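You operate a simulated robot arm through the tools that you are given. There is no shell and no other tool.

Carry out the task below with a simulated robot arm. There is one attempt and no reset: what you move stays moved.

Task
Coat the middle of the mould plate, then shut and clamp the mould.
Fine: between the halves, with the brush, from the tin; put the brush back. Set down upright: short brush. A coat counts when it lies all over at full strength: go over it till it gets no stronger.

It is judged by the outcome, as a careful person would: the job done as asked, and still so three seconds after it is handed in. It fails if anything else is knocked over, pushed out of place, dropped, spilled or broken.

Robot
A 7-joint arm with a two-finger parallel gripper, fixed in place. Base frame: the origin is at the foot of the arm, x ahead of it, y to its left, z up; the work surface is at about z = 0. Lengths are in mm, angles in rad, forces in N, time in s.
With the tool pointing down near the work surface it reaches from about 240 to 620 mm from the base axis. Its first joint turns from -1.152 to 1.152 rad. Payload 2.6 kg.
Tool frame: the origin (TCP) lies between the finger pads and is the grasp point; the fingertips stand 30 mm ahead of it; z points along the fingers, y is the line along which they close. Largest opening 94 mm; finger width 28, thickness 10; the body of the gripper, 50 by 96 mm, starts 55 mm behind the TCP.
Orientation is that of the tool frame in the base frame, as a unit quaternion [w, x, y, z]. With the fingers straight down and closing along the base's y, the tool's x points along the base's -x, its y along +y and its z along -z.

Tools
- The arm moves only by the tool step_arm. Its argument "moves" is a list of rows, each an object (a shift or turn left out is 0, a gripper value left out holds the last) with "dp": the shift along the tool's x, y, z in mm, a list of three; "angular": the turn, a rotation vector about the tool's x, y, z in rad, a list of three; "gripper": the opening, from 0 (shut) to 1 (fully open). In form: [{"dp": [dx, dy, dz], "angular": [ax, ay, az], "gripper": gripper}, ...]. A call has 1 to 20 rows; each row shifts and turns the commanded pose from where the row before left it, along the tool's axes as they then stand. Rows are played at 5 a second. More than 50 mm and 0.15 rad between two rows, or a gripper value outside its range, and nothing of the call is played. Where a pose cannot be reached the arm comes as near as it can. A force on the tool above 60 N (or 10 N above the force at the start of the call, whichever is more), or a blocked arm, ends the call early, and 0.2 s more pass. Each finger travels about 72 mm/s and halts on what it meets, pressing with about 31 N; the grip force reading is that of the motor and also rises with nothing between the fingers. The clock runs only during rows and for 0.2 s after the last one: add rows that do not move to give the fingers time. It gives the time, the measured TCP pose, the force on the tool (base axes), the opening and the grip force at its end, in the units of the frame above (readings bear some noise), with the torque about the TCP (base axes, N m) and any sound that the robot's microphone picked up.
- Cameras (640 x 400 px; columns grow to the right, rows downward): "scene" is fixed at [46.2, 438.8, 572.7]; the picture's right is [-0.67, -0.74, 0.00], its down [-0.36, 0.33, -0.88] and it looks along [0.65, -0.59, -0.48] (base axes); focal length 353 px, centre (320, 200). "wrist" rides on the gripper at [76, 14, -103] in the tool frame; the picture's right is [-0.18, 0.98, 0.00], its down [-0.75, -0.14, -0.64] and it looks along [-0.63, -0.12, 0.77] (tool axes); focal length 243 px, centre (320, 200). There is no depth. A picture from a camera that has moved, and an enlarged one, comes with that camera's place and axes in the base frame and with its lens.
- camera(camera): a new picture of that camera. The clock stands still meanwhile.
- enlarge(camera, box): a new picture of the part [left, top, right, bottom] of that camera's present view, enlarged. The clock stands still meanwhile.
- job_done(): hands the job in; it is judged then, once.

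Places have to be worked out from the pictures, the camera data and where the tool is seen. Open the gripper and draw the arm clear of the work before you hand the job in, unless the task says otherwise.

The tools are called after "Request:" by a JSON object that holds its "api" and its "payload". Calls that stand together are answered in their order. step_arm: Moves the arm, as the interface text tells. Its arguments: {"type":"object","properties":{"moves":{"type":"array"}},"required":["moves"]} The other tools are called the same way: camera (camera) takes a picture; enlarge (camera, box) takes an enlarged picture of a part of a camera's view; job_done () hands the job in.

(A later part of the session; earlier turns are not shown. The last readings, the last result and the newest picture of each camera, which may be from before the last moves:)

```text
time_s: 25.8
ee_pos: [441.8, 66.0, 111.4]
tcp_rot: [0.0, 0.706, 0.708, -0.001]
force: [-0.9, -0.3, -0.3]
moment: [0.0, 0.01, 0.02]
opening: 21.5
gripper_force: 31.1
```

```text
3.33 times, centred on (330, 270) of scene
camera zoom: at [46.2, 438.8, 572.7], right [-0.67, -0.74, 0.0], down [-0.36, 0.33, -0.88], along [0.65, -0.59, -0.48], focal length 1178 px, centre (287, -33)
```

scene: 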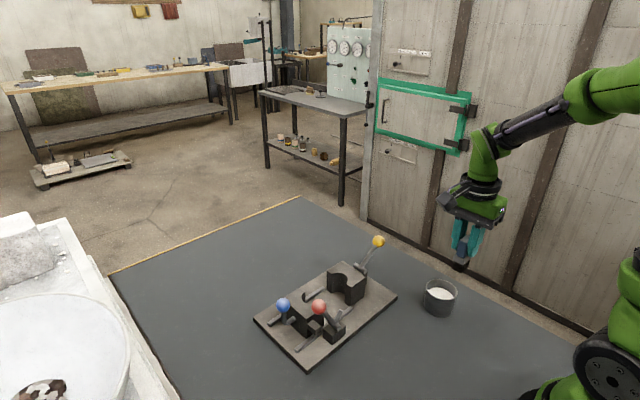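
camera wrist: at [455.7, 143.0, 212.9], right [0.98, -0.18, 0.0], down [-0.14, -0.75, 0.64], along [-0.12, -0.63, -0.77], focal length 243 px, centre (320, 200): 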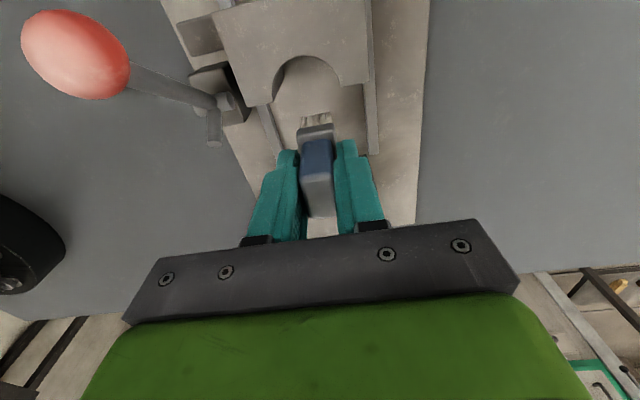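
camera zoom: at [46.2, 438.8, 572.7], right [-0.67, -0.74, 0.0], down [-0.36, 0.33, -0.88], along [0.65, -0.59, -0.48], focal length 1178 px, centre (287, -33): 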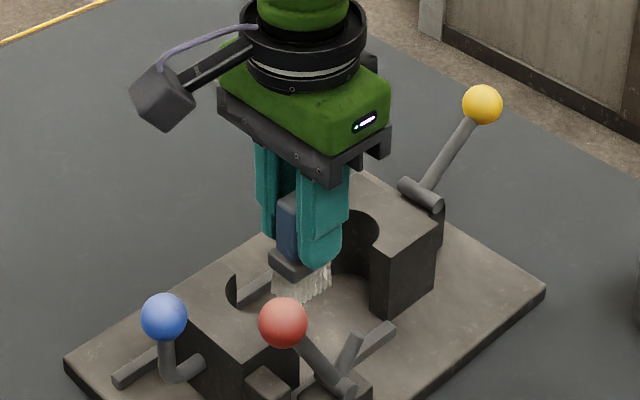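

Clearances look fine. I lower 20 mm, then feel for the plate in small steps.

Request:
{"api": "step_arm", "payload": {"moves": [{"dp": [0, 0, 8]}, {"dp": [0, 0, 8]}, {"dp": [0, 0, 4]}, {"dp": [0, 0, 0]}]}}

Request:
{"api": "step_arm", "payload": {"moves": [{"dp": [0, 0, 2]}, {"dp": [0, 0, 2]}, {"dp": [0, 0, 0]}]}}

```text
time_s: 26.8
ee_pos: [440.1, 66.6, 89.8]
tcp_rot: [0.0, 0.706, 0.708, 0.0]
force: [-0.3, -0.3, -1.3]
moment: [0.0, 0.01, 0.02]
opening: 21.7
gripper_force: 31.1
```

```text
time_s: 27.6
ee_pos: [442.6, 65.0, 87.2]
tcp_rot: [0.0, 0.706, 0.708, 0.0]
force: [-0.4, -0.4, -0.1]
moment: [0.01, 0.02, -0.03]
opening: 21.5
gripper_force: 30.4
```

No contact yet; I take a look and continue in small steps.

Request:
{"api": "enlarge", "payload": {"camera": "scene", "box": [290, 250, 380, 320]}}

Request:
{"api": "step_arm", "payload": {"moves": [{"dp": [0, 0, 1.5]}, {"dp": [0, 0, 0]}]}}

Request:
{"api": "step_arm", "payload": {"moves": [{"dp": [0, 0, 1.5]}, {"dp": [0, 0, 0]}]}}

```text
5.71 times, centred on (335, 285) of scene
camera zoom: at [46.2, 438.8, 572.7], right [-0.67, -0.74, 0.0], down [-0.36, 0.33, -0.88], along [0.65, -0.59, -0.48], focal length 2019 px, centre (234, -286)
```

zoom: 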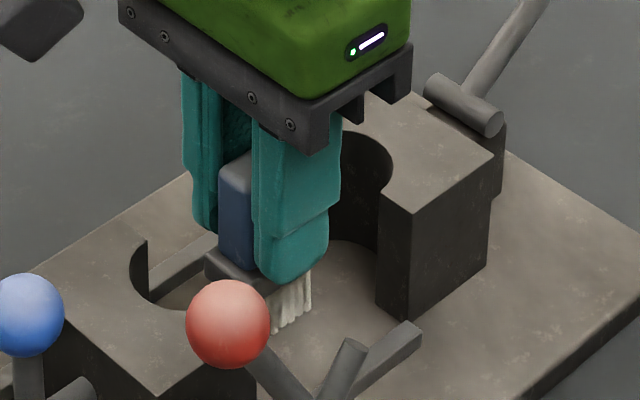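

```text
time_s: 28.2
ee_pos: [442.4, 66.4, 85.7]
tcp_rot: [0.0, 0.705, 0.709, 0.0]
force: [0.1, -0.1, -1.1]
moment: [-0.04, 0.01, 0.02]
opening: 21.7
gripper_force: 31.1
```

```text
time_s: 28.8
ee_pos: [442.0, 65.7, 83.0]
tcp_rot: [-0.001, 0.707, 0.708, 0.0]
force: [1.0, -0.1, -0.8]
moment: [0.04, 0.0, 0.01]
opening: 21.7
gripper_force: 30.7
```

Still free; continuing down in small steps while watching the force.

Request:
{"api": "step_arm", "payload": {"moves": [{"dp": [0, 0, 1.5]}, {"dp": [0, 0, 0]}]}}

Request:
{"api": "step_arm", "payload": {"moves": [{"dp": [0, 0, 1.5]}, {"dp": [0, 0, 0]}]}}

Request:
{"api": "step_arm", "payload": {"moves": [{"dp": [0, 0, 1]}, {"dp": [0, 0, 0]}]}}

```text
time_s: 29.4
ee_pos: [442.6, 66.2, 82.2]
tcp_rot: [0.001, 0.707, 0.708, 0.001]
force: [0.8, 0.1, -0.1]
moment: [0.0, -0.01, 0.02]
opening: 21.6
gripper_force: 31.1
```

```text
time_s: 30.0
ee_pos: [441.1, 65.6, 80.1]
tcp_rot: [0.001, 0.706, 0.708, 0.0]
force: [-0.4, -0.9, -0.4]
moment: [0.02, -0.02, -0.03]
opening: 22.0
gripper_force: 31.2
```

```text
time_s: 30.6
ee_pos: [441.5, 65.0, 80.0]
tcp_rot: [0.001, 0.707, 0.707, 0.0]
force: [0.1, -0.4, 0.0]
moment: [-0.03, 0.0, -0.04]
opening: 21.7
gripper_force: 30.8
```

Request:
{"api": "enlarge", "payload": {"camera": "scene", "box": [310, 265, 360, 310]}}

Request:
{"api": "enlarge", "payload": {"camera": "wrist", "box": [270, 60, 390, 160]}}

```text
8.89 times, centred on (335, 288) of scene
camera zoom: at [46.2, 438.8, 572.7], right [-0.67, -0.74, 0.0], down [-0.36, 0.33, -0.88], along [0.65, -0.59, -0.48], focal length 3140 px, centre (187, -578)
```

zoom: 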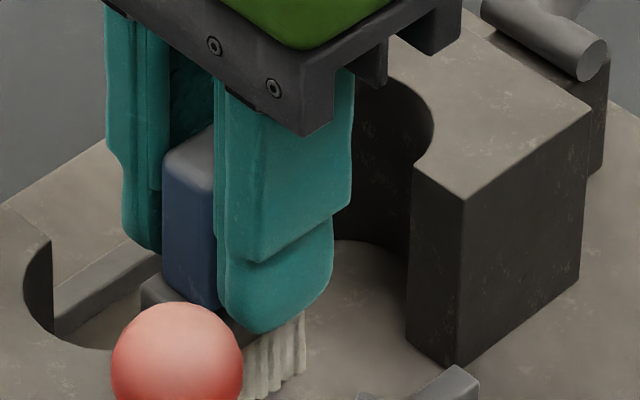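

```text
4.00 times, centred on (330, 110) of wrist
camera zoom: at [455.2, 142.8, 181.9], right [0.98, -0.18, 0.0], down [-0.14, -0.75, 0.64], along [-0.12, -0.63, -0.77], focal length 970 px, centre (280, 560)
```

zoom: 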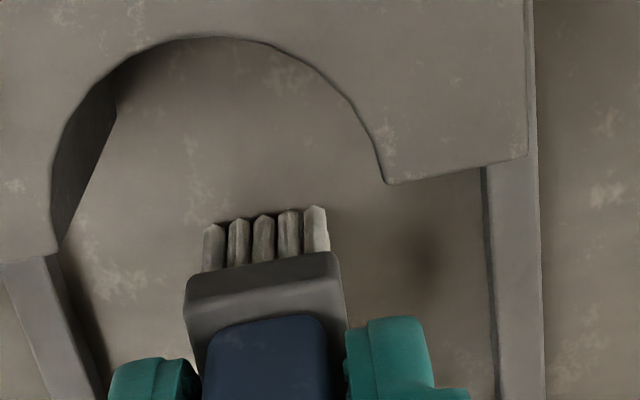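

Bristles look just above the plate. I continue in 1 mm steps.

Request:
{"api": "step_arm", "payload": {"moves": [{"dp": [0, 0, 1]}, {"dp": [0, 0, 0]}]}}

Request:
{"api": "step_arm", "payload": {"moves": [{"dp": [0, 0, 1]}, {"dp": [0, 0, 0]}]}}

Request:
{"api": "step_arm", "payload": {"moves": [{"dp": [0, 0, 1]}, {"dp": [0, 0, 0]}]}}

```text
time_s: 31.2
ee_pos: [442.7, 65.1, 77.6]
tcp_rot: [0.0, 0.707, 0.708, 0.0]
force: [-0.1, 0.1, -0.6]
moment: [0.01, -0.02, 0.03]
opening: 21.6
gripper_force: 30.7
```

```text
time_s: 31.8
ee_pos: [442.4, 66.4, 78.1]
tcp_rot: [0.0, 0.706, 0.708, 0.0]
force: [-3.4, 0.2, 9.6]
moment: [-0.13, 0.1, -0.05]
opening: 21.5
gripper_force: 30.2
```

```text
time_s: 32.4
ee_pos: [441.9, 64.7, 78.2]
tcp_rot: [0.001, 0.707, 0.707, 0.001]
force: [-5.6, -1.8, 25.0]
moment: [-0.2, 0.18, -0.05]
opening: 21.5
gripper_force: 31.6
```

Contact at commanded z≈78 (10 N at 78, 25 N at 77). I ease up 1 mm and make the first stroke along x between the rails.

Request:
{"api": "step_arm", "payload": {"moves": [{"dp": [0, 0, -1]}, {"dp": [0, -8, 0]}, {"dp": [0, -8, 0]}, {"dp": [0, -8, 0]}, {"dp": [0, 10, 0]}, {"dp": [0, 10, 0]}, {"dp": [0, 10, 0]}, {"dp": [0, 10, 0]}, {"dp": [0, 8, 0]}, {"dp": [0, 0, 0]}]}}

Request:
{"api": "enlarge", "payload": {"camera": "wrist", "box": [200, 20, 440, 200]}}

Request:
{"api": "enlarge", "payload": {"camera": "scene", "box": [270, 240, 380, 325]}}

```text
time_s: 34.6
ee_pos: [465.4, 64.9, 77.0]
tcp_rot: [0.0, 0.708, 0.706, 0.0]
force: [-8.7, 0.4, 18.4]
moment: [-0.02, 0.38, 0.0]
opening: 21.8
gripper_force: 30.6
```

```text
2.22 times, centred on (320, 110) of wrist
camera zoom: at [479.2, 142.6, 180.3], right [0.98, -0.18, 0.0], down [-0.14, -0.75, 0.64], along [-0.12, -0.63, -0.77], focal length 539 px, centre (320, 400)
```

zoom: 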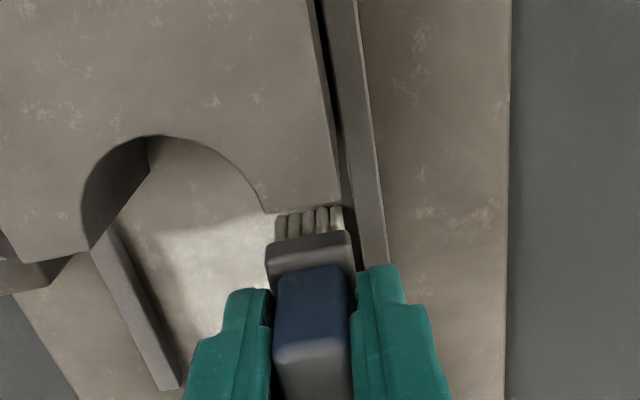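

```text
4.71 times, centred on (325, 282) of scene
camera zoom: at [46.1, 438.8, 572.8], right [-0.67, -0.74, 0.0], down [-0.36, 0.33, -0.88], along [0.65, -0.59, -0.48], focal length 1663 px, centre (296, -188)
```

zoom: 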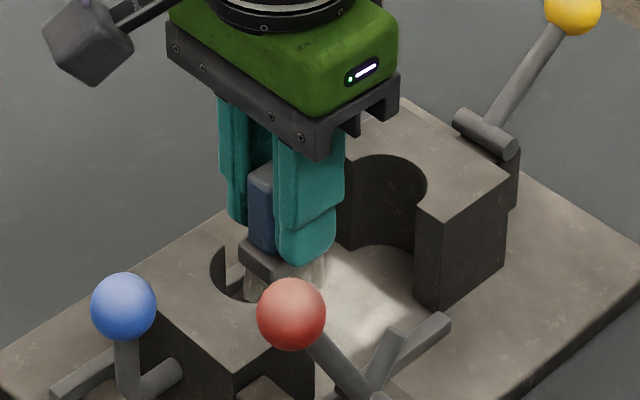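

Paint is going on. I continue with strokes along the +y side, then the -y side, staying clear of the halves.

Request:
{"api": "step_arm", "payload": {"moves": [{"dp": [8, -2, 0]}, {"dp": [7, 0, 0]}, {"dp": [0, -10, 0]}, {"dp": [0, -10, 0]}, {"dp": [0, -10, 0]}, {"dp": [0, -10, 0]}, {"dp": [0, -8, 0]}, {"dp": [-8, 0, 0]}, {"dp": [-8, 0, 0]}, {"dp": [-8, 0, 0]}, {"dp": [-6, 0, 0]}, {"dp": [0, 10, 0]}, {"dp": [0, 10, 0]}, {"dp": [0, 10, 0]}, {"dp": [0, 10, 0]}, {"dp": [0, 8, 0]}, {"dp": [0, 0, 0]}]}}

Request:
{"api": "enlarge", "payload": {"camera": "wrist", "box": [200, 20, 440, 200]}}

```text
time_s: 38.2
ee_pos: [464.0, 50.1, 77.5]
tcp_rot: [0.0, 0.708, 0.707, 0.001]
force: [-4.2, 0.9, 11.4]
moment: [0.01, 0.25, 0.0]
opening: 21.7
gripper_force: 31.3
```

```text
2.22 times, centred on (320, 110) of wrist
camera zoom: at [477.6, 128.0, 180.2], right [0.98, -0.18, 0.0], down [-0.14, -0.75, 0.64], along [-0.12, -0.63, -0.77], focal length 539 px, centre (320, 400)
```

zoom: 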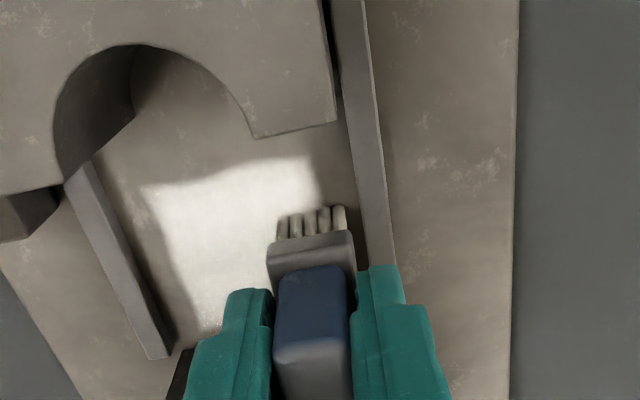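

The coat appears as a soft-edged rectangle roughly x 415–466. I lift the brush and move aside to view the coat fully.

Request:
{"api": "step_arm", "payload": {"moves": [{"dp": [0, 0, -10]}, {"dp": [0, 0, -20]}, {"dp": [0, 0, -25]}, {"dp": [0, 0, -25]}, {"dp": [0, 0, -20]}, {"dp": [-15, -10, 0]}, {"dp": [-15, -10, 0]}, {"dp": [-15, -10, 0]}, {"dp": [0, 0, 0]}]}}

Request:
{"api": "camera", "payload": {"camera": "wrist"}}

Request:
{"api": "enlarge", "payload": {"camera": "wrist", "box": [220, 0, 420, 125]}}

Request:
{"api": "enlarge", "payload": {"camera": "scene", "box": [270, 240, 380, 325]}}

```text
time_s: 40.2
ee_pos: [433.8, 4.0, 178.1]
tcp_rot: [-0.001, 0.707, 0.707, 0.0]
force: [-0.4, 0.3, -0.6]
moment: [0.0, 0.0, -0.03]
opening: 21.9
gripper_force: 31.2
```

```text
taken
camera wrist: at [446.7, 82.3, 280.4], right [0.98, -0.18, 0.0], down [-0.14, -0.75, 0.64], along [-0.12, -0.63, -0.77], focal length 243 px, centre (320, 200)
```

wrist: 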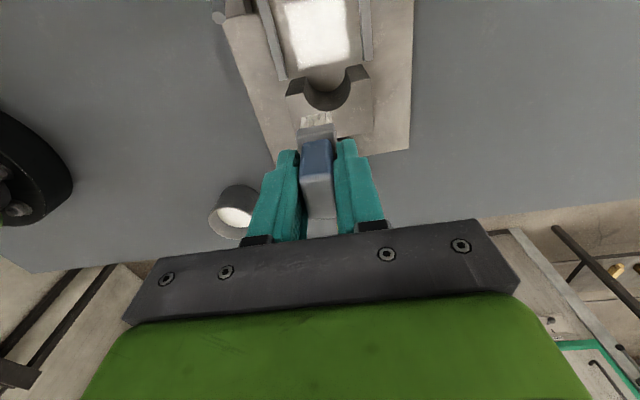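

```text
3.20 times, centred on (320, 62) of wrist
camera zoom: at [446.7, 82.3, 280.4], right [0.98, -0.18, 0.0], down [-0.14, -0.75, 0.64], along [-0.12, -0.63, -0.77], focal length 776 px, centre (320, 640)
```

zoom: 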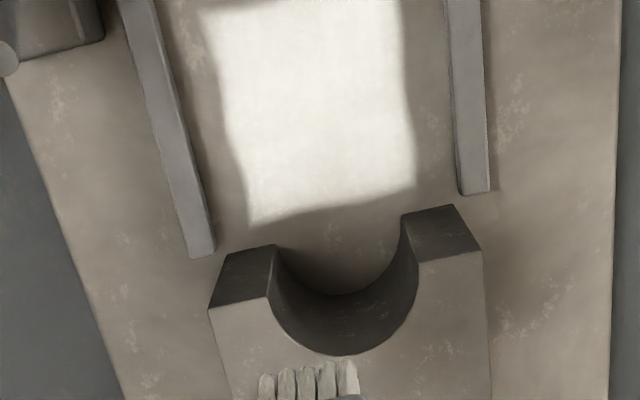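

```text
4.71 times, centred on (325, 282) of scene
camera zoom: at [46.2, 438.8, 572.7], right [-0.67, -0.74, 0.0], down [-0.36, 0.33, -0.88], along [0.65, -0.59, -0.48], focal length 1663 px, centre (296, -188)
```

zoom: 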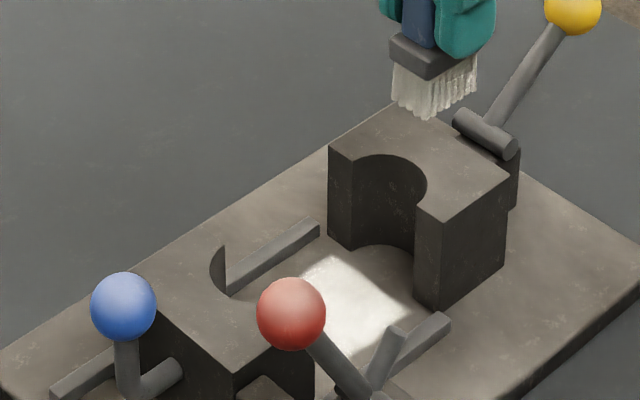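

The coat shows as a bright rectangle. I shift the camera toward +y so the whole coated area is in view for measuring its edges and evenness.

Request:
{"api": "step_arm", "payload": {"moves": [{"dp": [20, 3, 0]}, {"dp": [20, 3, -10]}, {"dp": [0, 0, -10]}, {"dp": [0, 0, 0]}]}}

Request:
{"api": "enlarge", "payload": {"camera": "wrist", "box": [230, 0, 410, 125]}}

```text
time_s: 41.2
ee_pos: [438.7, 46.2, 196.9]
tcp_rot: [0.0, 0.706, 0.708, 0.0]
force: [-0.3, -0.1, -1.1]
moment: [0.01, -0.01, 0.02]
opening: 21.9
gripper_force: 31.6
```

```text
3.20 times, centred on (320, 62) of wrist
camera zoom: at [452.9, 123.6, 300.2], right [0.98, -0.18, 0.0], down [-0.14, -0.75, 0.64], along [-0.12, -0.63, -0.77], focal length 776 px, centre (320, 640)
```

zoom: 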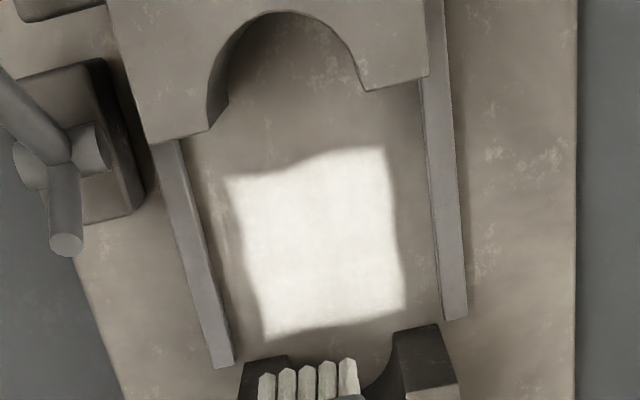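

The coat fills a clear rectangle (x 414–467, y 33–83), centred on the plate. To be sure it reaches full strength I'll reload the brush and go over it again. Back to above the tin.

Request:
{"api": "step_arm", "payload": {"moves": [{"dp": [-19.07, -16.89, 0]}, {"dp": [-19.07, -16.89, 0]}, {"dp": [-19.07, -16.89, 0]}, {"dp": [-19.07, -16.89, 0]}, {"dp": [-19.07, -16.89, 0]}, {"dp": [-19.07, -16.89, 0]}, {"dp": [-19.07, -16.89, 0]}, {"dp": [-19.07, -16.89, 0]}, {"dp": [-19.04, -16.88, 0]}, {"dp": [0, 0, 15]}, {"dp": [0, 0, 15]}, {"dp": [0, 0, 15]}, {"dp": [0, 0, 10]}, {"dp": [0, 0, 0]}]}}

Request:
{"api": "enlarge", "payload": {"camera": "wrist", "box": [260, 70, 380, 220]}}

Request:
{"api": "enlarge", "payload": {"camera": "scene", "box": [390, 220, 500, 330]}}

```text
time_s: 44.2
ee_pos: [288.0, -127.3, 142.7]
tcp_rot: [0.0, 0.707, 0.708, 0.0]
force: [1.2, -0.3, -0.2]
moment: [0.0, 0.0, -0.02]
opening: 21.7
gripper_force: 31.2
```

```text
2.67 times, centred on (320, 145) of wrist
camera zoom: at [301.2, -49.1, 245.0], right [0.98, -0.18, 0.0], down [-0.14, -0.75, 0.64], along [-0.12, -0.63, -0.77], focal length 647 px, centre (320, 347)
```

zoom: 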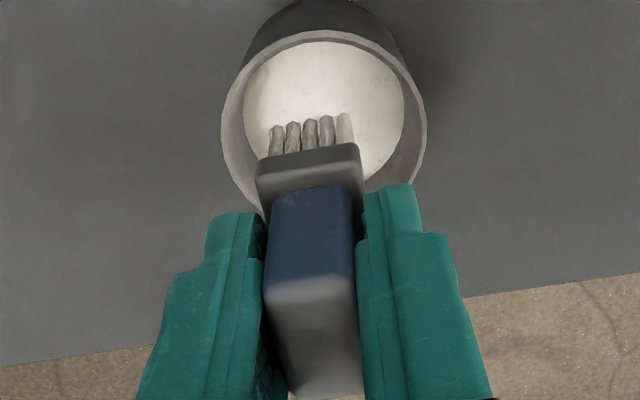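

```text
3.64 times, centred on (445, 275) of scene
camera zoom: at [46.2, 438.8, 572.7], right [-0.67, -0.74, 0.0], down [-0.36, 0.33, -0.88], along [0.65, -0.59, -0.48], focal length 1285 px, centre (-134, -73)
```

zoom: 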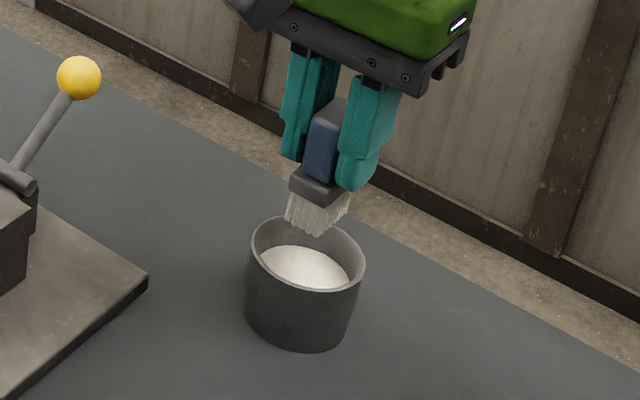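

The bristles are slightly greyer, so some paint was used. I lower to just above the paint and then feel in 1 mm steps.

Request:
{"api": "step_arm", "payload": {"moves": [{"dp": [0, 0, 10]}, {"dp": [0, 0, 10]}, {"dp": [0, 0, 10]}, {"dp": [0, 0, 10]}, {"dp": [0, 0, 4]}, {"dp": [0, 0, 0]}]}}

Request:
{"api": "step_arm", "payload": {"moves": [{"dp": [0, 0, 1]}, {"dp": [0, 0, 1]}, {"dp": [0, 0, 0]}]}}

Request:
{"api": "enlarge", "payload": {"camera": "wrist", "box": [260, 70, 380, 220]}}

```text
time_s: 45.6
ee_pos: [288.3, -126.6, 99.1]
tcp_rot: [0.0, 0.706, 0.708, 0.0]
force: [-0.9, -0.9, -1.1]
moment: [0.0, 0.02, 0.0]
opening: 21.7
gripper_force: 30.8
```

```text
time_s: 46.4
ee_pos: [287.4, -126.1, 95.4]
tcp_rot: [0.0, 0.707, 0.708, 0.0]
force: [-0.5, -0.3, -0.7]
moment: [0.02, -0.03, 0.0]
opening: 21.7
gripper_force: 31.6
```

```text
2.67 times, centred on (320, 145) of wrist
camera zoom: at [301.2, -49.1, 199.0], right [0.98, -0.18, 0.0], down [-0.14, -0.75, 0.64], along [-0.12, -0.63, -0.77], focal length 647 px, centre (320, 347)
```

zoom: 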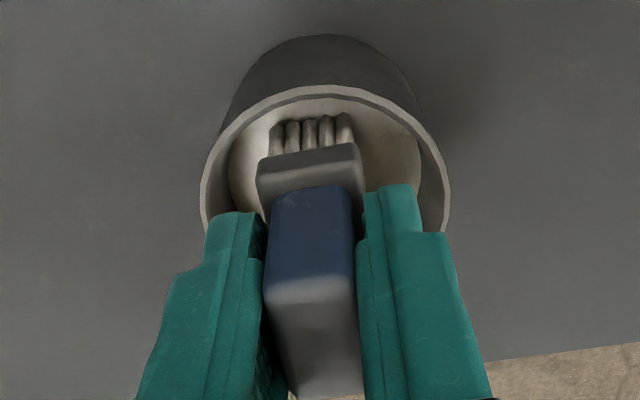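

Still no contact. I continue down in 1 mm steps.

Request:
{"api": "step_arm", "payload": {"moves": [{"dp": [0, 0, 1]}, {"dp": [0, 0, 1]}, {"dp": [0, 0, 0]}]}}

Request:
{"api": "step_arm", "payload": {"moves": [{"dp": [0, 0, 1]}, {"dp": [0, 0, 0]}]}}

Request:
{"api": "enlarge", "payload": {"camera": "wrist", "box": [260, 70, 380, 220]}}

```text
time_s: 47.2
ee_pos: [288.8, -127.1, 95.1]
tcp_rot: [0.0, 0.706, 0.708, 0.0]
force: [-0.1, -0.1, -0.2]
moment: [0.02, 0.01, 0.02]
opening: 21.8
gripper_force: 31.2
```

```text
time_s: 47.8
ee_pos: [288.6, -126.7, 93.4]
tcp_rot: [0.0, 0.707, 0.707, 0.0]
force: [-0.6, 1.0, 3.3]
moment: [0.01, 0.02, 0.02]
opening: 21.7
gripper_force: 30.9
```

```text
2.67 times, centred on (320, 145) of wrist
camera zoom: at [301.4, -49.2, 196.3], right [0.98, -0.18, 0.0], down [-0.14, -0.75, 0.64], along [-0.12, -0.63, -0.77], focal length 647 px, centre (320, 347)
```

zoom: 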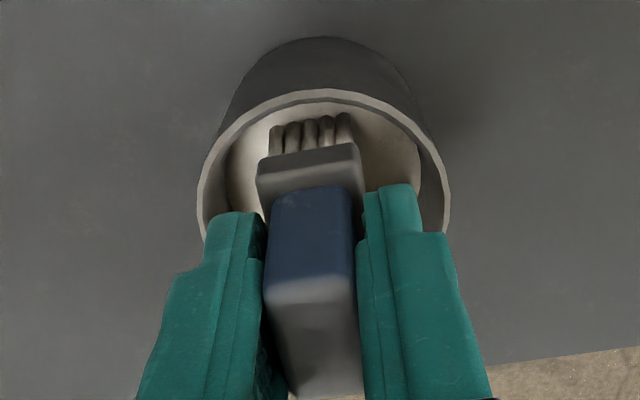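

Light contact (3 N) with the paint bed. I press one more millimetre briefly to load the bristles, then lift out.

Request:
{"api": "step_arm", "payload": {"moves": [{"dp": [0, 0, 1]}, {"dp": [0, 0, 0]}, {"dp": [0, 0, 0]}, {"dp": [0, 0, 0]}]}}

Request:
{"api": "step_arm", "payload": {"moves": [{"dp": [0, 0, -5]}, {"dp": [0, 0, -10]}, {"dp": [0, 0, -15]}, {"dp": [0, 0, -20]}, {"dp": [0, 0, 0]}]}}

Request:
{"api": "enlarge", "payload": {"camera": "wrist", "box": [260, 70, 380, 220]}}

Request:
{"api": "enlarge", "payload": {"camera": "scene", "box": [390, 220, 500, 330]}}

```text
time_s: 48.8
ee_pos: [288.4, -127.1, 94.2]
tcp_rot: [0.001, 0.707, 0.707, 0.0]
force: [-5.9, 1.6, 35.2]
moment: [0.08, 0.31, -0.01]
opening: 22.0
gripper_force: 30.4
```

```text
time_s: 50.0
ee_pos: [287.5, -127.8, 143.7]
tcp_rot: [0.0, 0.706, 0.708, -0.001]
force: [0.8, 0.4, -0.8]
moment: [0.03, 0.0, -0.02]
opening: 21.7
gripper_force: 31.0
```

```text
2.67 times, centred on (320, 145) of wrist
camera zoom: at [301.4, -48.9, 245.8], right [0.98, -0.18, 0.0], down [-0.14, -0.75, 0.64], along [-0.12, -0.63, -0.77], focal length 647 px, centre (320, 347)
```

zoom: 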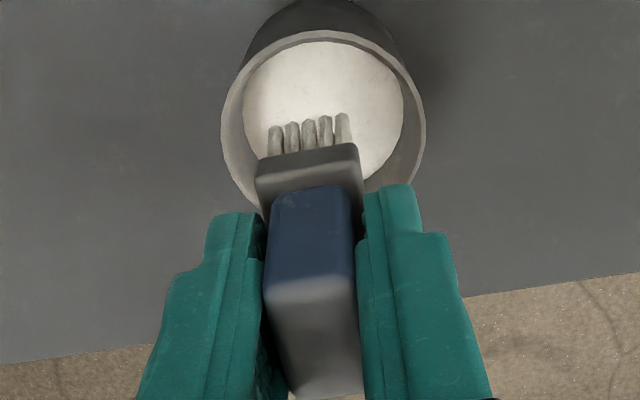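

```text
3.64 times, centred on (445, 275) of scene
camera zoom: at [46.2, 438.8, 572.7], right [-0.67, -0.74, 0.0], down [-0.36, 0.33, -0.88], along [0.65, -0.59, -0.48], focal length 1285 px, centre (-134, -73)
```

zoom: 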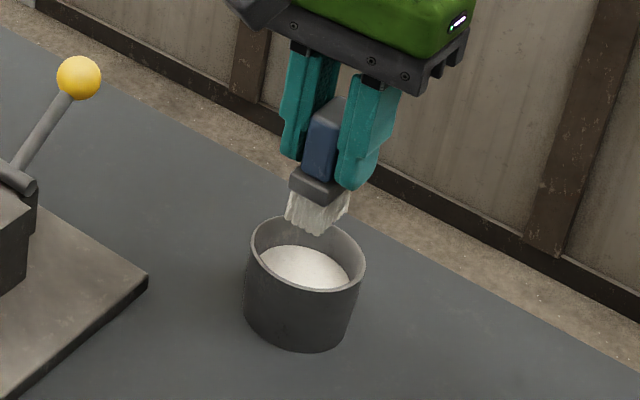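

The brush is reloaded and the tin undisturbed. I return to the gap and lower until just above the plate.

Request:
{"api": "step_arm", "payload": {"moves": [{"dp": [0, 0, -18]}, {"dp": [0, 0, -18]}, {"dp": [20.51, 16.94, 0]}, {"dp": [20.51, 16.94, 0]}, {"dp": [20.51, 16.94, 0]}, {"dp": [20.51, 16.94, 0]}, {"dp": [20.51, 16.94, 0]}, {"dp": [20.51, 16.94, 0]}, {"dp": [20.51, 16.94, 0]}, {"dp": [20.51, 16.94, 0]}, {"dp": [20.52, 16.94, 0]}, {"dp": [0, 0, 0]}, {"dp": [0, 0, 20]}, {"dp": [0, 0, 20]}, {"dp": [0, 0, 20]}, {"dp": [0, 0, 20]}, {"dp": [0, 0, 14]}, {"dp": [0, 0, 4]}, {"dp": [0, 0, 0]}]}}

Request:
{"api": "step_arm", "payload": {"moves": [{"dp": [0, 0, 1]}, {"dp": [0, 0, 1]}, {"dp": [0, 0, 0]}]}}

Request:
{"api": "step_arm", "payload": {"moves": [{"dp": [0, 0, 1]}, {"dp": [0, 0, 0]}]}}

```text
time_s: 54.0
ee_pos: [439.7, 58.6, 80.9]
tcp_rot: [0.0, 0.707, 0.708, 0.001]
force: [-0.5, -0.7, -0.4]
moment: [-0.02, 0.02, 0.0]
opening: 21.7
gripper_force: 30.9
```

```text
time_s: 54.8
ee_pos: [440.5, 58.8, 80.0]
tcp_rot: [-0.001, 0.706, 0.708, 0.001]
force: [-0.4, -0.4, -0.7]
moment: [-0.02, -0.02, 0.0]
opening: 21.6
gripper_force: 31.4
```

```text
time_s: 55.4
ee_pos: [439.9, 57.5, 78.0]
tcp_rot: [0.0, 0.707, 0.707, 0.0]
force: [-1.3, -0.6, 2.6]
moment: [0.0, 0.02, -0.01]
opening: 21.6
gripper_force: 30.8
```

Light contact at 78.1. I press 0.7 mm more and do a full raster over the coat.

Request:
{"api": "step_arm", "payload": {"moves": [{"dp": [0, 0, 0.7]}, {"dp": [0, -11, 0]}, {"dp": [0, -11, 0]}, {"dp": [-12, 0, 0]}, {"dp": [0, 11.5, 0]}, {"dp": [0, 11.5, 0]}, {"dp": [0, 11.5, 0]}, {"dp": [0, 11.5, 0]}, {"dp": [12, 0, 0]}, {"dp": [0, -11.5, 0]}, {"dp": [0, -11.5, 0]}, {"dp": [0, -11.5, 0]}, {"dp": [0, -11.5, 0]}, {"dp": [13, 0, 0]}, {"dp": [0, 11.5, 0]}, {"dp": [0, 11.5, 0]}, {"dp": [0, 11.5, 0]}, {"dp": [0, 11.5, 0]}, {"dp": [0, 0, 0]}]}}

Request:
{"api": "step_arm", "payload": {"moves": [{"dp": [0, -11.5, 0]}, {"dp": [0, -11.5, 0]}, {"dp": [0, -11.5, 0]}, {"dp": [0, -11.5, 0]}, {"dp": [-13, 0, 0]}, {"dp": [0, 11.5, 0]}, {"dp": [0, 11.5, 0]}, {"dp": [0, 11.5, 0]}, {"dp": [0, 11.5, 0]}, {"dp": [-12, 0, 0]}, {"dp": [0, -11.5, 0]}, {"dp": [0, -11.5, 0]}, {"dp": [0, -11.5, 0]}, {"dp": [0, -11.5, 0]}, {"dp": [0, 0, 0]}]}}

```text
time_s: 59.4
ee_pos: [463.1, 71.5, 77.6]
tcp_rot: [0.0, 0.707, 0.707, 0.001]
force: [-11.7, 2.1, 28.9]
moment: [0.12, 0.57, -0.02]
opening: 21.5
gripper_force: 31.2
```

```text
time_s: 62.6
ee_pos: [418.5, 45.2, 77.4]
tcp_rot: [0.001, 0.707, 0.708, 0.001]
force: [8.0, 0.4, 16.2]
moment: [0.01, -0.46, 0.01]
opening: 21.8
gripper_force: 31.3
```

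Two passes done with steady contact. I lift and view the coat from the same viewpoint as before to compare.

Request:
{"api": "step_arm", "payload": {"moves": [{"dp": [0, 0, -10]}, {"dp": [0, 0, -20]}, {"dp": [0, 0, -25]}, {"dp": [0, 0, -25]}, {"dp": [0, 0, -20]}, {"dp": [0, 10, -20.7]}, {"dp": [-1, 11.5, 0]}, {"dp": [0, 0, 0]}]}}

Request:
{"api": "enlarge", "payload": {"camera": "wrist", "box": [230, 0, 410, 125]}}

Request:
{"api": "enlarge", "payload": {"camera": "scene", "box": [270, 240, 380, 325]}}

```text
time_s: 64.4
ee_pos: [439.7, 46.9, 198.8]
tcp_rot: [0.0, 0.707, 0.708, 0.0]
force: [-0.2, -0.2, -0.3]
moment: [-0.01, -0.03, 0.0]
opening: 21.9
gripper_force: 31.4
```

```text
3.20 times, centred on (320, 62) of wrist
camera zoom: at [452.8, 123.3, 300.8], right [0.98, -0.18, 0.0], down [-0.14, -0.75, 0.64], along [-0.12, -0.63, -0.77], focal length 776 px, centre (320, 640)
```

zoom: 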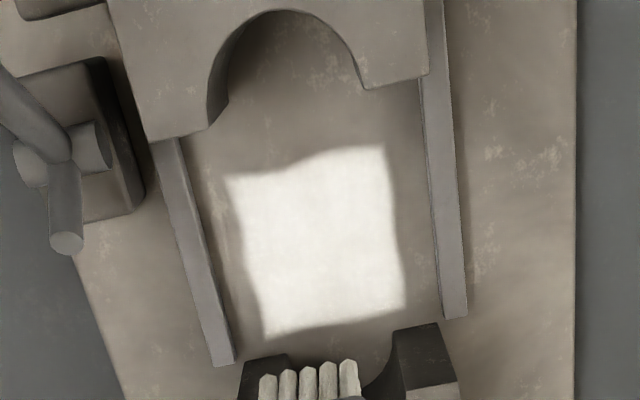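

```text
4.71 times, centred on (325, 282) of scene
camera zoom: at [46.2, 438.8, 572.7], right [-0.67, -0.74, 0.0], down [-0.36, 0.33, -0.88], along [0.65, -0.59, -0.48], focal length 1663 px, centre (296, -188)
```

zoom: 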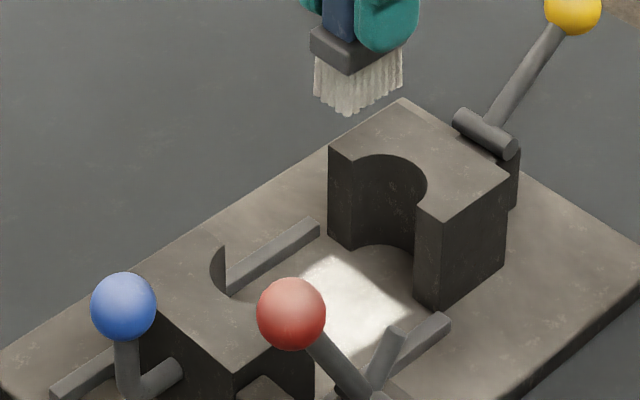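

The coat's shape is unchanged. I zoom in closer to judge whether it's uniform and saturated.

Request:
{"api": "enlarge", "payload": {"camera": "wrist", "box": [290, 40, 370, 112]}}

```text
5.56 times, centred on (330, 76) of wrist
camera zoom: at [452.8, 123.3, 300.8], right [0.98, -0.18, 0.0], down [-0.14, -0.75, 0.64], along [-0.12, -0.63, -0.77], focal length 1348 px, centre (264, 889)
```

zoom: 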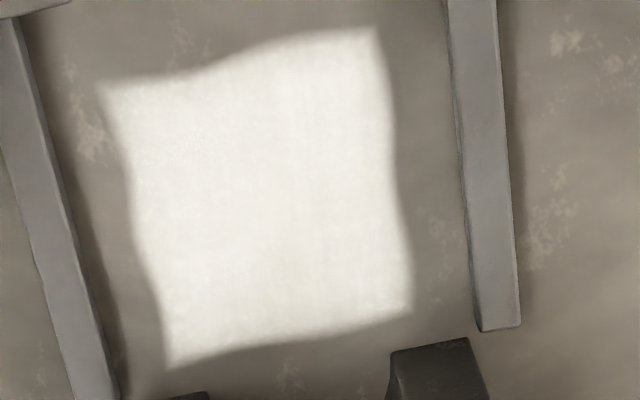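

It looks uniform and white. I make one more full pass to confirm it gets no stronger.

Request:
{"api": "step_arm", "payload": {"moves": [{"dp": [1, -21.5, 0]}, {"dp": [0, 0, 20]}, {"dp": [0, 0, 25]}, {"dp": [0, 0, 25]}, {"dp": [0, 0, 25]}, {"dp": [0, 0, 20]}, {"dp": [0, 0, 4]}, {"dp": [0, 0, 1.4]}, {"dp": [0, 0, 0]}]}}

Request:
{"api": "step_arm", "payload": {"moves": [{"dp": [0, 11.5, 0]}, {"dp": [0, 11.5, 0]}, {"dp": [0, 11.5, 0]}, {"dp": [0, 11.5, 0]}, {"dp": [12, 0, 0]}, {"dp": [0, -11.5, 0]}, {"dp": [0, -11.5, 0]}, {"dp": [0, -11.5, 0]}, {"dp": [0, -11.5, 0]}, {"dp": [13, 0, 0]}, {"dp": [0, 11.5, 0]}, {"dp": [0, 11.5, 0]}, {"dp": [0, 11.5, 0]}, {"dp": [0, 11.5, 0]}, {"dp": [0, 0, 0]}]}}

Request:
{"api": "step_arm", "payload": {"moves": [{"dp": [-12, 0, 0]}, {"dp": [-13, 0, 0]}, {"dp": [0, -15.3, 0]}, {"dp": [12, 0, 0]}, {"dp": [13, 0, 0]}, {"dp": [0, -15.3, 0]}, {"dp": [-12, 0, 0]}, {"dp": [-13, 0, 0]}, {"dp": [0, -15.4, 0]}, {"dp": [12, 0, 0]}, {"dp": [13, 0, 0]}, {"dp": [0, 0, 0]}]}}

```text
time_s: 66.4
ee_pos: [418.2, 45.5, 77.5]
tcp_rot: [0.0, 0.707, 0.707, 0.002]
force: [-3.0, -1.6, 8.1]
moment: [-0.06, 0.22, -0.05]
opening: 21.5
gripper_force: 31.1
```

```text
time_s: 69.6
ee_pos: [464.9, 71.5, 77.1]
tcp_rot: [0.0, 0.706, 0.708, -0.001]
force: [-8.6, 0.1, 17.2]
moment: [0.0, 0.38, 0.01]
opening: 21.8
gripper_force: 31.0
```

```text
time_s: 72.2
ee_pos: [418.0, 70.0, 77.2]
tcp_rot: [0.001, 0.707, 0.707, 0.0]
force: [-1.7, -8.7, 16.4]
moment: [-0.4, 0.08, -0.04]
opening: 21.8
gripper_force: 31.2
```

Lift again and compare from the same viewpoint.

Request:
{"api": "step_arm", "payload": {"moves": [{"dp": [0, 0, -10]}, {"dp": [0, 0, -20]}, {"dp": [0, 0, -25]}, {"dp": [0, 0, -25]}, {"dp": [0, 0, -20]}, {"dp": [-13, 10, -20.4]}, {"dp": [-13, 11.5, 0]}, {"dp": [0, 0, 0]}]}}

Request:
{"api": "enlarge", "payload": {"camera": "wrist", "box": [290, 40, 370, 112]}}

Request:
{"api": "enlarge", "payload": {"camera": "wrist", "box": [230, 0, 410, 125]}}

```text
time_s: 74.0
ee_pos: [440.3, 44.3, 197.4]
tcp_rot: [0.001, 0.707, 0.708, 0.0]
force: [0.0, -0.2, -0.1]
moment: [0.0, 0.0, 0.01]
opening: 21.8
gripper_force: 30.7
```

```text
5.56 times, centred on (330, 76) of wrist
camera zoom: at [453.0, 122.3, 300.8], right [0.98, -0.18, 0.0], down [-0.14, -0.75, 0.64], along [-0.12, -0.63, -0.77], focal length 1348 px, centre (264, 889)
```

zoom: 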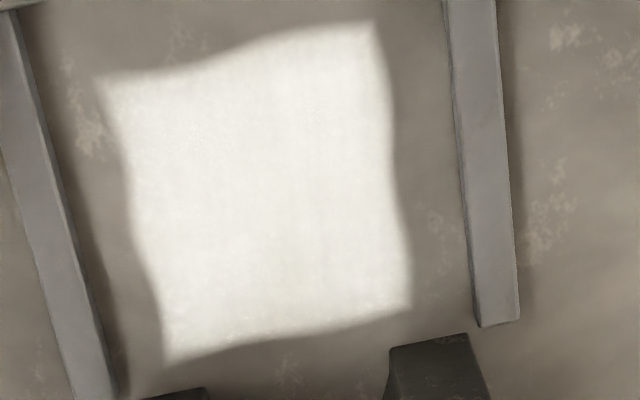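

```text
3.20 times, centred on (320, 62) of wrist
camera zoom: at [453.0, 122.3, 300.8], right [0.98, -0.18, 0.0], down [-0.14, -0.75, 0.64], along [-0.12, -0.63, -0.77], focal length 776 px, centre (320, 640)
```

zoom: 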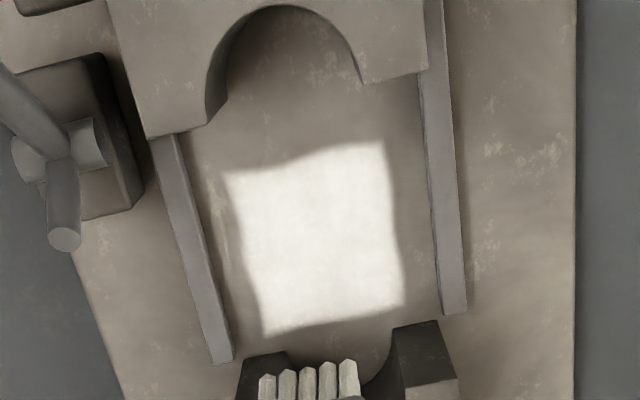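

No visible change between passes. I check the bristles' remaining load to be sure the brush wasn't simply empty.

Request:
{"api": "enlarge", "payload": {"camera": "wrist", "box": [260, 70, 380, 220]}}

Request:
{"api": "enlarge", "payload": {"camera": "scene", "box": [290, 200, 380, 325]}}

```text
2.67 times, centred on (320, 145) of wrist
camera zoom: at [453.0, 122.3, 300.8], right [0.98, -0.18, 0.0], down [-0.14, -0.75, 0.64], along [-0.12, -0.63, -0.77], focal length 647 px, centre (320, 347)
```

zoom: 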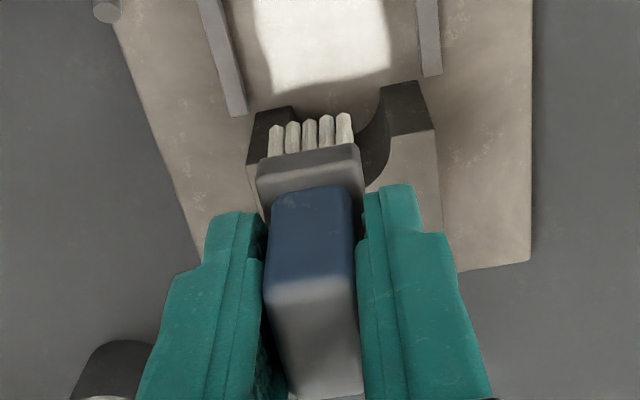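

```text
3.20 times, centred on (335, 262) of scene
camera zoom: at [46.2, 438.8, 572.7], right [-0.67, -0.74, 0.0], down [-0.36, 0.33, -0.88], along [0.65, -0.59, -0.48], focal length 1131 px, centre (272, 0)
```

zoom: 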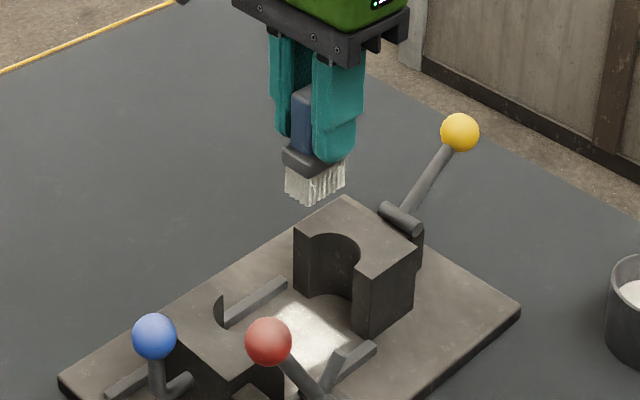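

The brush is still well loaded, so the coat is saturated. Now I take the brush back to its original spot (291,-28).

Request:
{"api": "step_arm", "payload": {"moves": [{"dp": [-12.2, -24.83, 0]}, {"dp": [-12.2, -24.83, 0]}, {"dp": [-12.2, -24.83, 0]}, {"dp": [-12.2, -24.83, 0]}, {"dp": [-12.2, -24.83, 0]}, {"dp": [-12.2, -24.85, 0]}, {"dp": [0, 0, 0]}, {"dp": [0, 0, 20]}, {"dp": [0, 0, 25]}, {"dp": [0, 0, 25]}, {"dp": [0, 0, 25]}, {"dp": [0, 0, 15]}, {"dp": [0, 0, 0]}]}}

Request:
{"api": "enlarge", "payload": {"camera": "scene", "box": [360, 240, 480, 350]}}

Request:
{"api": "enlarge", "payload": {"camera": "wrist", "box": [240, 70, 400, 220]}}

```text
time_s: 76.8
ee_pos: [288.7, -28.2, 87.6]
tcp_rot: [0.0, 0.707, 0.707, 0.0]
force: [0.1, 0.5, -0.7]
moment: [-0.01, -0.02, -0.02]
opening: 21.8
gripper_force: 30.5
```

```text
3.64 times, centred on (420, 295) of scene
camera zoom: at [46.2, 438.8, 572.7], right [-0.67, -0.74, 0.0], down [-0.36, 0.33, -0.88], along [0.65, -0.59, -0.48], focal length 1285 px, centre (-44, -146)
```

zoom: 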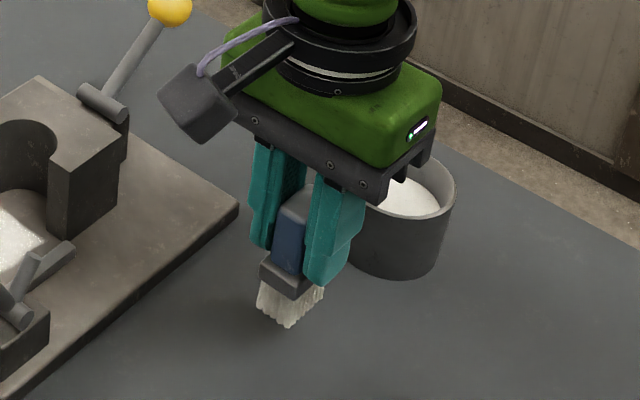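

```text
2.67 times, centred on (320, 145) of wrist
camera zoom: at [303.5, 49.6, 189.7], right [0.98, -0.18, 0.0], down [-0.14, -0.75, 0.64], along [-0.12, -0.63, -0.77], focal length 647 px, centre (320, 347)
```

zoom: 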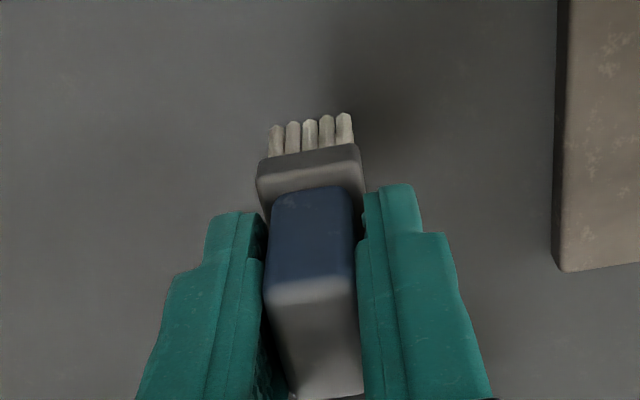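

Aligned within about 1 mm of the pick spot. I lower gently to feel the table.

Request:
{"api": "step_arm", "payload": {"moves": [{"dp": [0, 1, 7]}, {"dp": [0, 0, 7]}, {"dp": [0, 0, 2]}, {"dp": [0, 0, 0]}]}}

Request:
{"api": "step_arm", "payload": {"moves": [{"dp": [0, 0, 1.5]}, {"dp": [0, 0, 0]}]}}

Request:
{"api": "step_arm", "payload": {"moves": [{"dp": [0, 0, 1]}, {"dp": [0, 0, 0]}]}}

Request:
{"api": "step_arm", "payload": {"moves": [{"dp": [0, 0, 1]}, {"dp": [0, 0, 0]}]}}

```text
time_s: 77.8
ee_pos: [289.7, -28.6, 72.9]
tcp_rot: [0.0, 0.706, 0.708, -0.001]
force: [0.2, 0.9, -0.5]
moment: [0.03, 0.02, 0.02]
opening: 21.7
gripper_force: 31.2
```

```text
time_s: 78.4
ee_pos: [290.7, -29.2, 70.9]
tcp_rot: [0.0, 0.706, 0.708, 0.0]
force: [-0.2, 0.3, 0.0]
moment: [-0.02, 0.02, 0.03]
opening: 21.7
gripper_force: 31.2
```

```text
time_s: 79.0
ee_pos: [291.2, -27.6, 70.0]
tcp_rot: [0.0, 0.707, 0.708, 0.001]
force: [0.7, -0.5, -1.3]
moment: [0.0, 0.01, -0.03]
opening: 21.8
gripper_force: 31.1
```

```text
time_s: 79.6
ee_pos: [291.1, -28.7, 68.4]
tcp_rot: [0.0, 0.706, 0.708, 0.0]
force: [-0.7, -0.2, 0.0]
moment: [0.02, 0.0, 0.08]
opening: 21.7
gripper_force: 31.3
```

Request:
{"api": "step_arm", "payload": {"moves": [{"dp": [0, 0, 1]}, {"dp": [0, 0, 0]}]}}

Request:
{"api": "step_arm", "payload": {"moves": [{"dp": [0, 0, 0.7]}, {"dp": [0, 0, 0]}]}}

Request:
{"api": "step_arm", "payload": {"moves": [{"dp": [0, 0, 0.5]}, {"dp": [0, 0, 0]}]}}

```text
time_s: 80.2
ee_pos: [289.7, -26.8, 67.0]
tcp_rot: [0.0, 0.707, 0.707, 0.0]
force: [0.4, -1.0, -0.8]
moment: [0.02, -0.04, 0.0]
opening: 21.9
gripper_force: 30.7
```

```text
time_s: 80.8
ee_pos: [290.6, -28.5, 65.9]
tcp_rot: [0.001, 0.707, 0.707, 0.001]
force: [-0.2, -0.1, -1.1]
moment: [-0.02, -0.04, -0.01]
opening: 21.8
gripper_force: 31.2
```

```text
time_s: 81.4
ee_pos: [291.8, -28.6, 65.2]
tcp_rot: [-0.001, 0.706, 0.708, -0.001]
force: [0.4, 0.4, -1.6]
moment: [0.04, 0.03, -0.02]
opening: 21.6
gripper_force: 31.2
```

Still no table contact at 66.4; I continue in half-millimetre steps.

Request:
{"api": "step_arm", "payload": {"moves": [{"dp": [0, 0, 0.5]}, {"dp": [0, 0, 0]}]}}

Request:
{"api": "step_arm", "payload": {"moves": [{"dp": [0, 0, 0.5]}, {"dp": [0, 0, 0]}]}}

Request:
{"api": "step_arm", "payload": {"moves": [{"dp": [0, 0, 0.5]}, {"dp": [0, 0, 0]}]}}

Request:
{"api": "enlarge", "payload": {"camera": "scene", "box": [380, 280, 450, 345]}}

```text
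time_s: 82.0
ee_pos: [291.3, -28.1, 65.5]
tcp_rot: [0.0, 0.706, 0.708, -0.001]
force: [-0.3, -0.2, -1.2]
moment: [0.02, -0.02, 0.0]
opening: 22.0
gripper_force: 30.6
```

```text
time_s: 82.6
ee_pos: [290.8, -28.2, 65.3]
tcp_rot: [0.001, 0.706, 0.708, 0.0]
force: [1.0, -0.6, -1.2]
moment: [0.04, -0.02, 0.0]
opening: 21.8
gripper_force: 30.9
```

```text
time_s: 83.2
ee_pos: [291.0, -28.2, 64.7]
tcp_rot: [0.0, 0.706, 0.708, 0.0]
force: [-0.1, 0.3, -0.2]
moment: [-0.01, -0.01, -0.06]
opening: 21.7
gripper_force: 30.9
```

```text
6.15 times, centred on (415, 312) of scene
camera zoom: at [46.2, 438.8, 572.7], right [-0.67, -0.74, 0.0], down [-0.36, 0.33, -0.88], along [0.65, -0.59, -0.48], focal length 2174 px, centre (-265, -492)
```

zoom: 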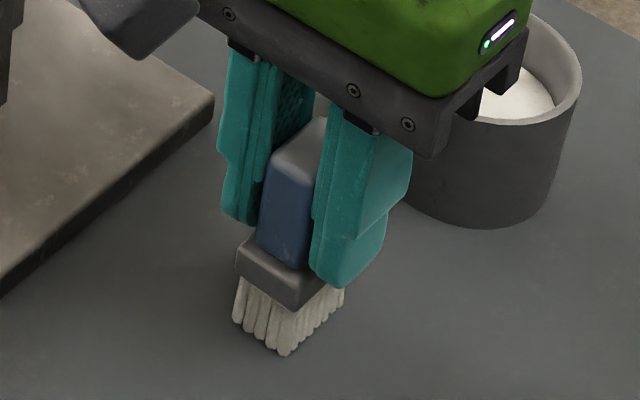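

Request:
{"api": "step_arm", "payload": {"moves": [{"dp": [0, 0, 0.5]}, {"dp": [0, 0, 0]}]}}

Request:
{"api": "step_arm", "payload": {"moves": [{"dp": [0, 0, 0.5]}, {"dp": [0, 0, 0]}]}}

Request:
{"api": "step_arm", "payload": {"moves": [{"dp": [0, 0, 0.5]}, {"dp": [0, 0, 0]}]}}

```text
time_s: 83.8
ee_pos: [290.9, -28.1, 64.6]
tcp_rot: [0.0, 0.707, 0.707, -0.001]
force: [-0.1, -0.4, -0.6]
moment: [-0.02, -0.02, 0.0]
opening: 21.9
gripper_force: 31.4
```

```text
time_s: 84.4
ee_pos: [291.1, -28.2, 62.6]
tcp_rot: [0.0, 0.707, 0.707, 0.0]
force: [-3.4, 1.8, 7.5]
moment: [0.02, 0.15, -0.02]
opening: 21.6
gripper_force: 30.9
```

```text
time_s: 85.0
ee_pos: [291.1, -28.8, 63.2]
tcp_rot: [0.0, 0.708, 0.707, 0.0]
force: [-7.5, 0.5, 28.9]
moment: [0.02, 0.37, 0.0]
opening: 21.4
gripper_force: 30.7
```

Contact at about 63.9. I back off 0.6 mm to relax the force, then release slowly.

Request:
{"api": "step_arm", "payload": {"moves": [{"dp": [0, 0, -0.6]}, {"dp": [0, 0, 0]}]}}

Request:
{"api": "step_arm", "payload": {"moves": [{"gripper": 0.26}, {"dp": [0, 0, 0]}, {"gripper": 0.35}, {"dp": [0, 0, 0]}, {"gripper": 0.5}, {"dp": [0, 0, 0]}, {"gripper": 0.6}, {"dp": [0, 0, 0]}, {"dp": [0, 0, 0]}]}}

Request:
{"api": "enlarge", "payload": {"camera": "scene", "box": [370, 260, 470, 350]}}

Request:
{"api": "enlarge", "payload": {"camera": "wrist", "box": [240, 70, 400, 220]}}

```text
time_s: 85.6
ee_pos: [292.6, -27.5, 62.8]
tcp_rot: [0.0, 0.706, 0.708, 0.0]
force: [1.1, 1.6, 8.9]
moment: [0.06, -0.13, 0.0]
opening: 21.8
gripper_force: 30.8
```

```text
time_s: 87.6
ee_pos: [290.3, -29.1, 63.5]
tcp_rot: [0.001, 0.707, 0.708, 0.0]
force: [-0.6, -0.4, -0.6]
moment: [0.02, -0.02, -0.01]
opening: 56.5
gripper_force: 0.0
```

```text
4.44 times, centred on (420, 305) of scene
camera zoom: at [46.2, 438.8, 572.7], right [-0.67, -0.74, 0.0], down [-0.36, 0.33, -0.88], along [0.65, -0.59, -0.48], focal length 1570 px, centre (-124, -267)
```

zoom: 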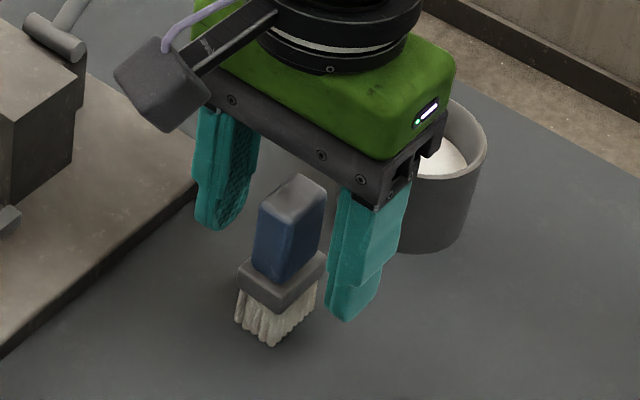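

```text
2.67 times, centred on (320, 145) of wrist
camera zoom: at [305.0, 49.2, 166.3], right [0.98, -0.18, 0.0], down [-0.14, -0.75, 0.64], along [-0.12, -0.63, -0.77], focal length 647 px, centre (320, 347)
```

zoom: 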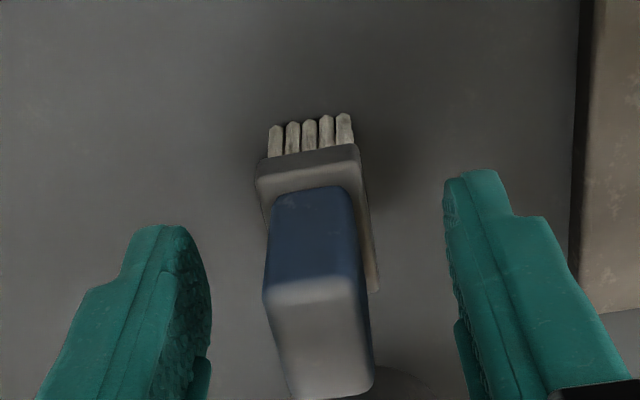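

The brush stands upright exactly where it was. I lift straight up and move to inspect the clamp lever and the lug from above before touching them.

Request:
{"api": "step_arm", "payload": {"moves": [{"dp": [0, 0, -15]}, {"dp": [0, 0, -20]}, {"dp": [0, 0, -25]}, {"dp": [0, 0, -30]}, {"dp": [0, 0, -30]}, {"dp": [0, 0, -30]}, {"dp": [15, 20, 0]}, {"dp": [15, 20, 0]}, {"dp": [15, 20, 0]}, {"dp": [15, 20, 0]}, {"dp": [0, 0, 0]}]}}

Request:
{"api": "camera", "payload": {"camera": "wrist"}}

Request:
{"api": "camera", "payload": {"camera": "scene"}}

```text
time_s: 90.0
ee_pos: [371.4, 32.5, 213.4]
tcp_rot: [0.0, 0.707, 0.707, 0.0]
force: [-1.0, -0.9, 0.0]
moment: [-0.02, 0.01, -0.01]
opening: 56.5
gripper_force: 0.1
```

```text
taken
camera wrist: at [385.0, 110.3, 315.9], right [0.98, -0.18, 0.0], down [-0.14, -0.75, 0.64], along [-0.12, -0.63, -0.77], focal length 243 px, centre (320, 200)
```

wrist: 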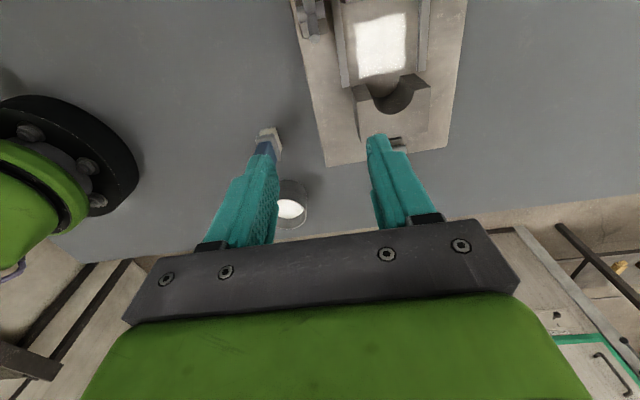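

```text
taken
```

scene: 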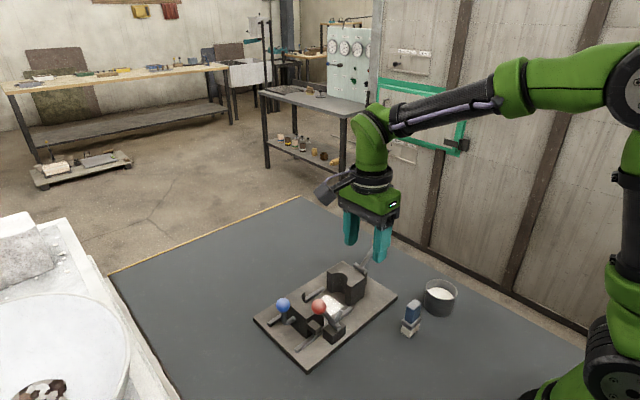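

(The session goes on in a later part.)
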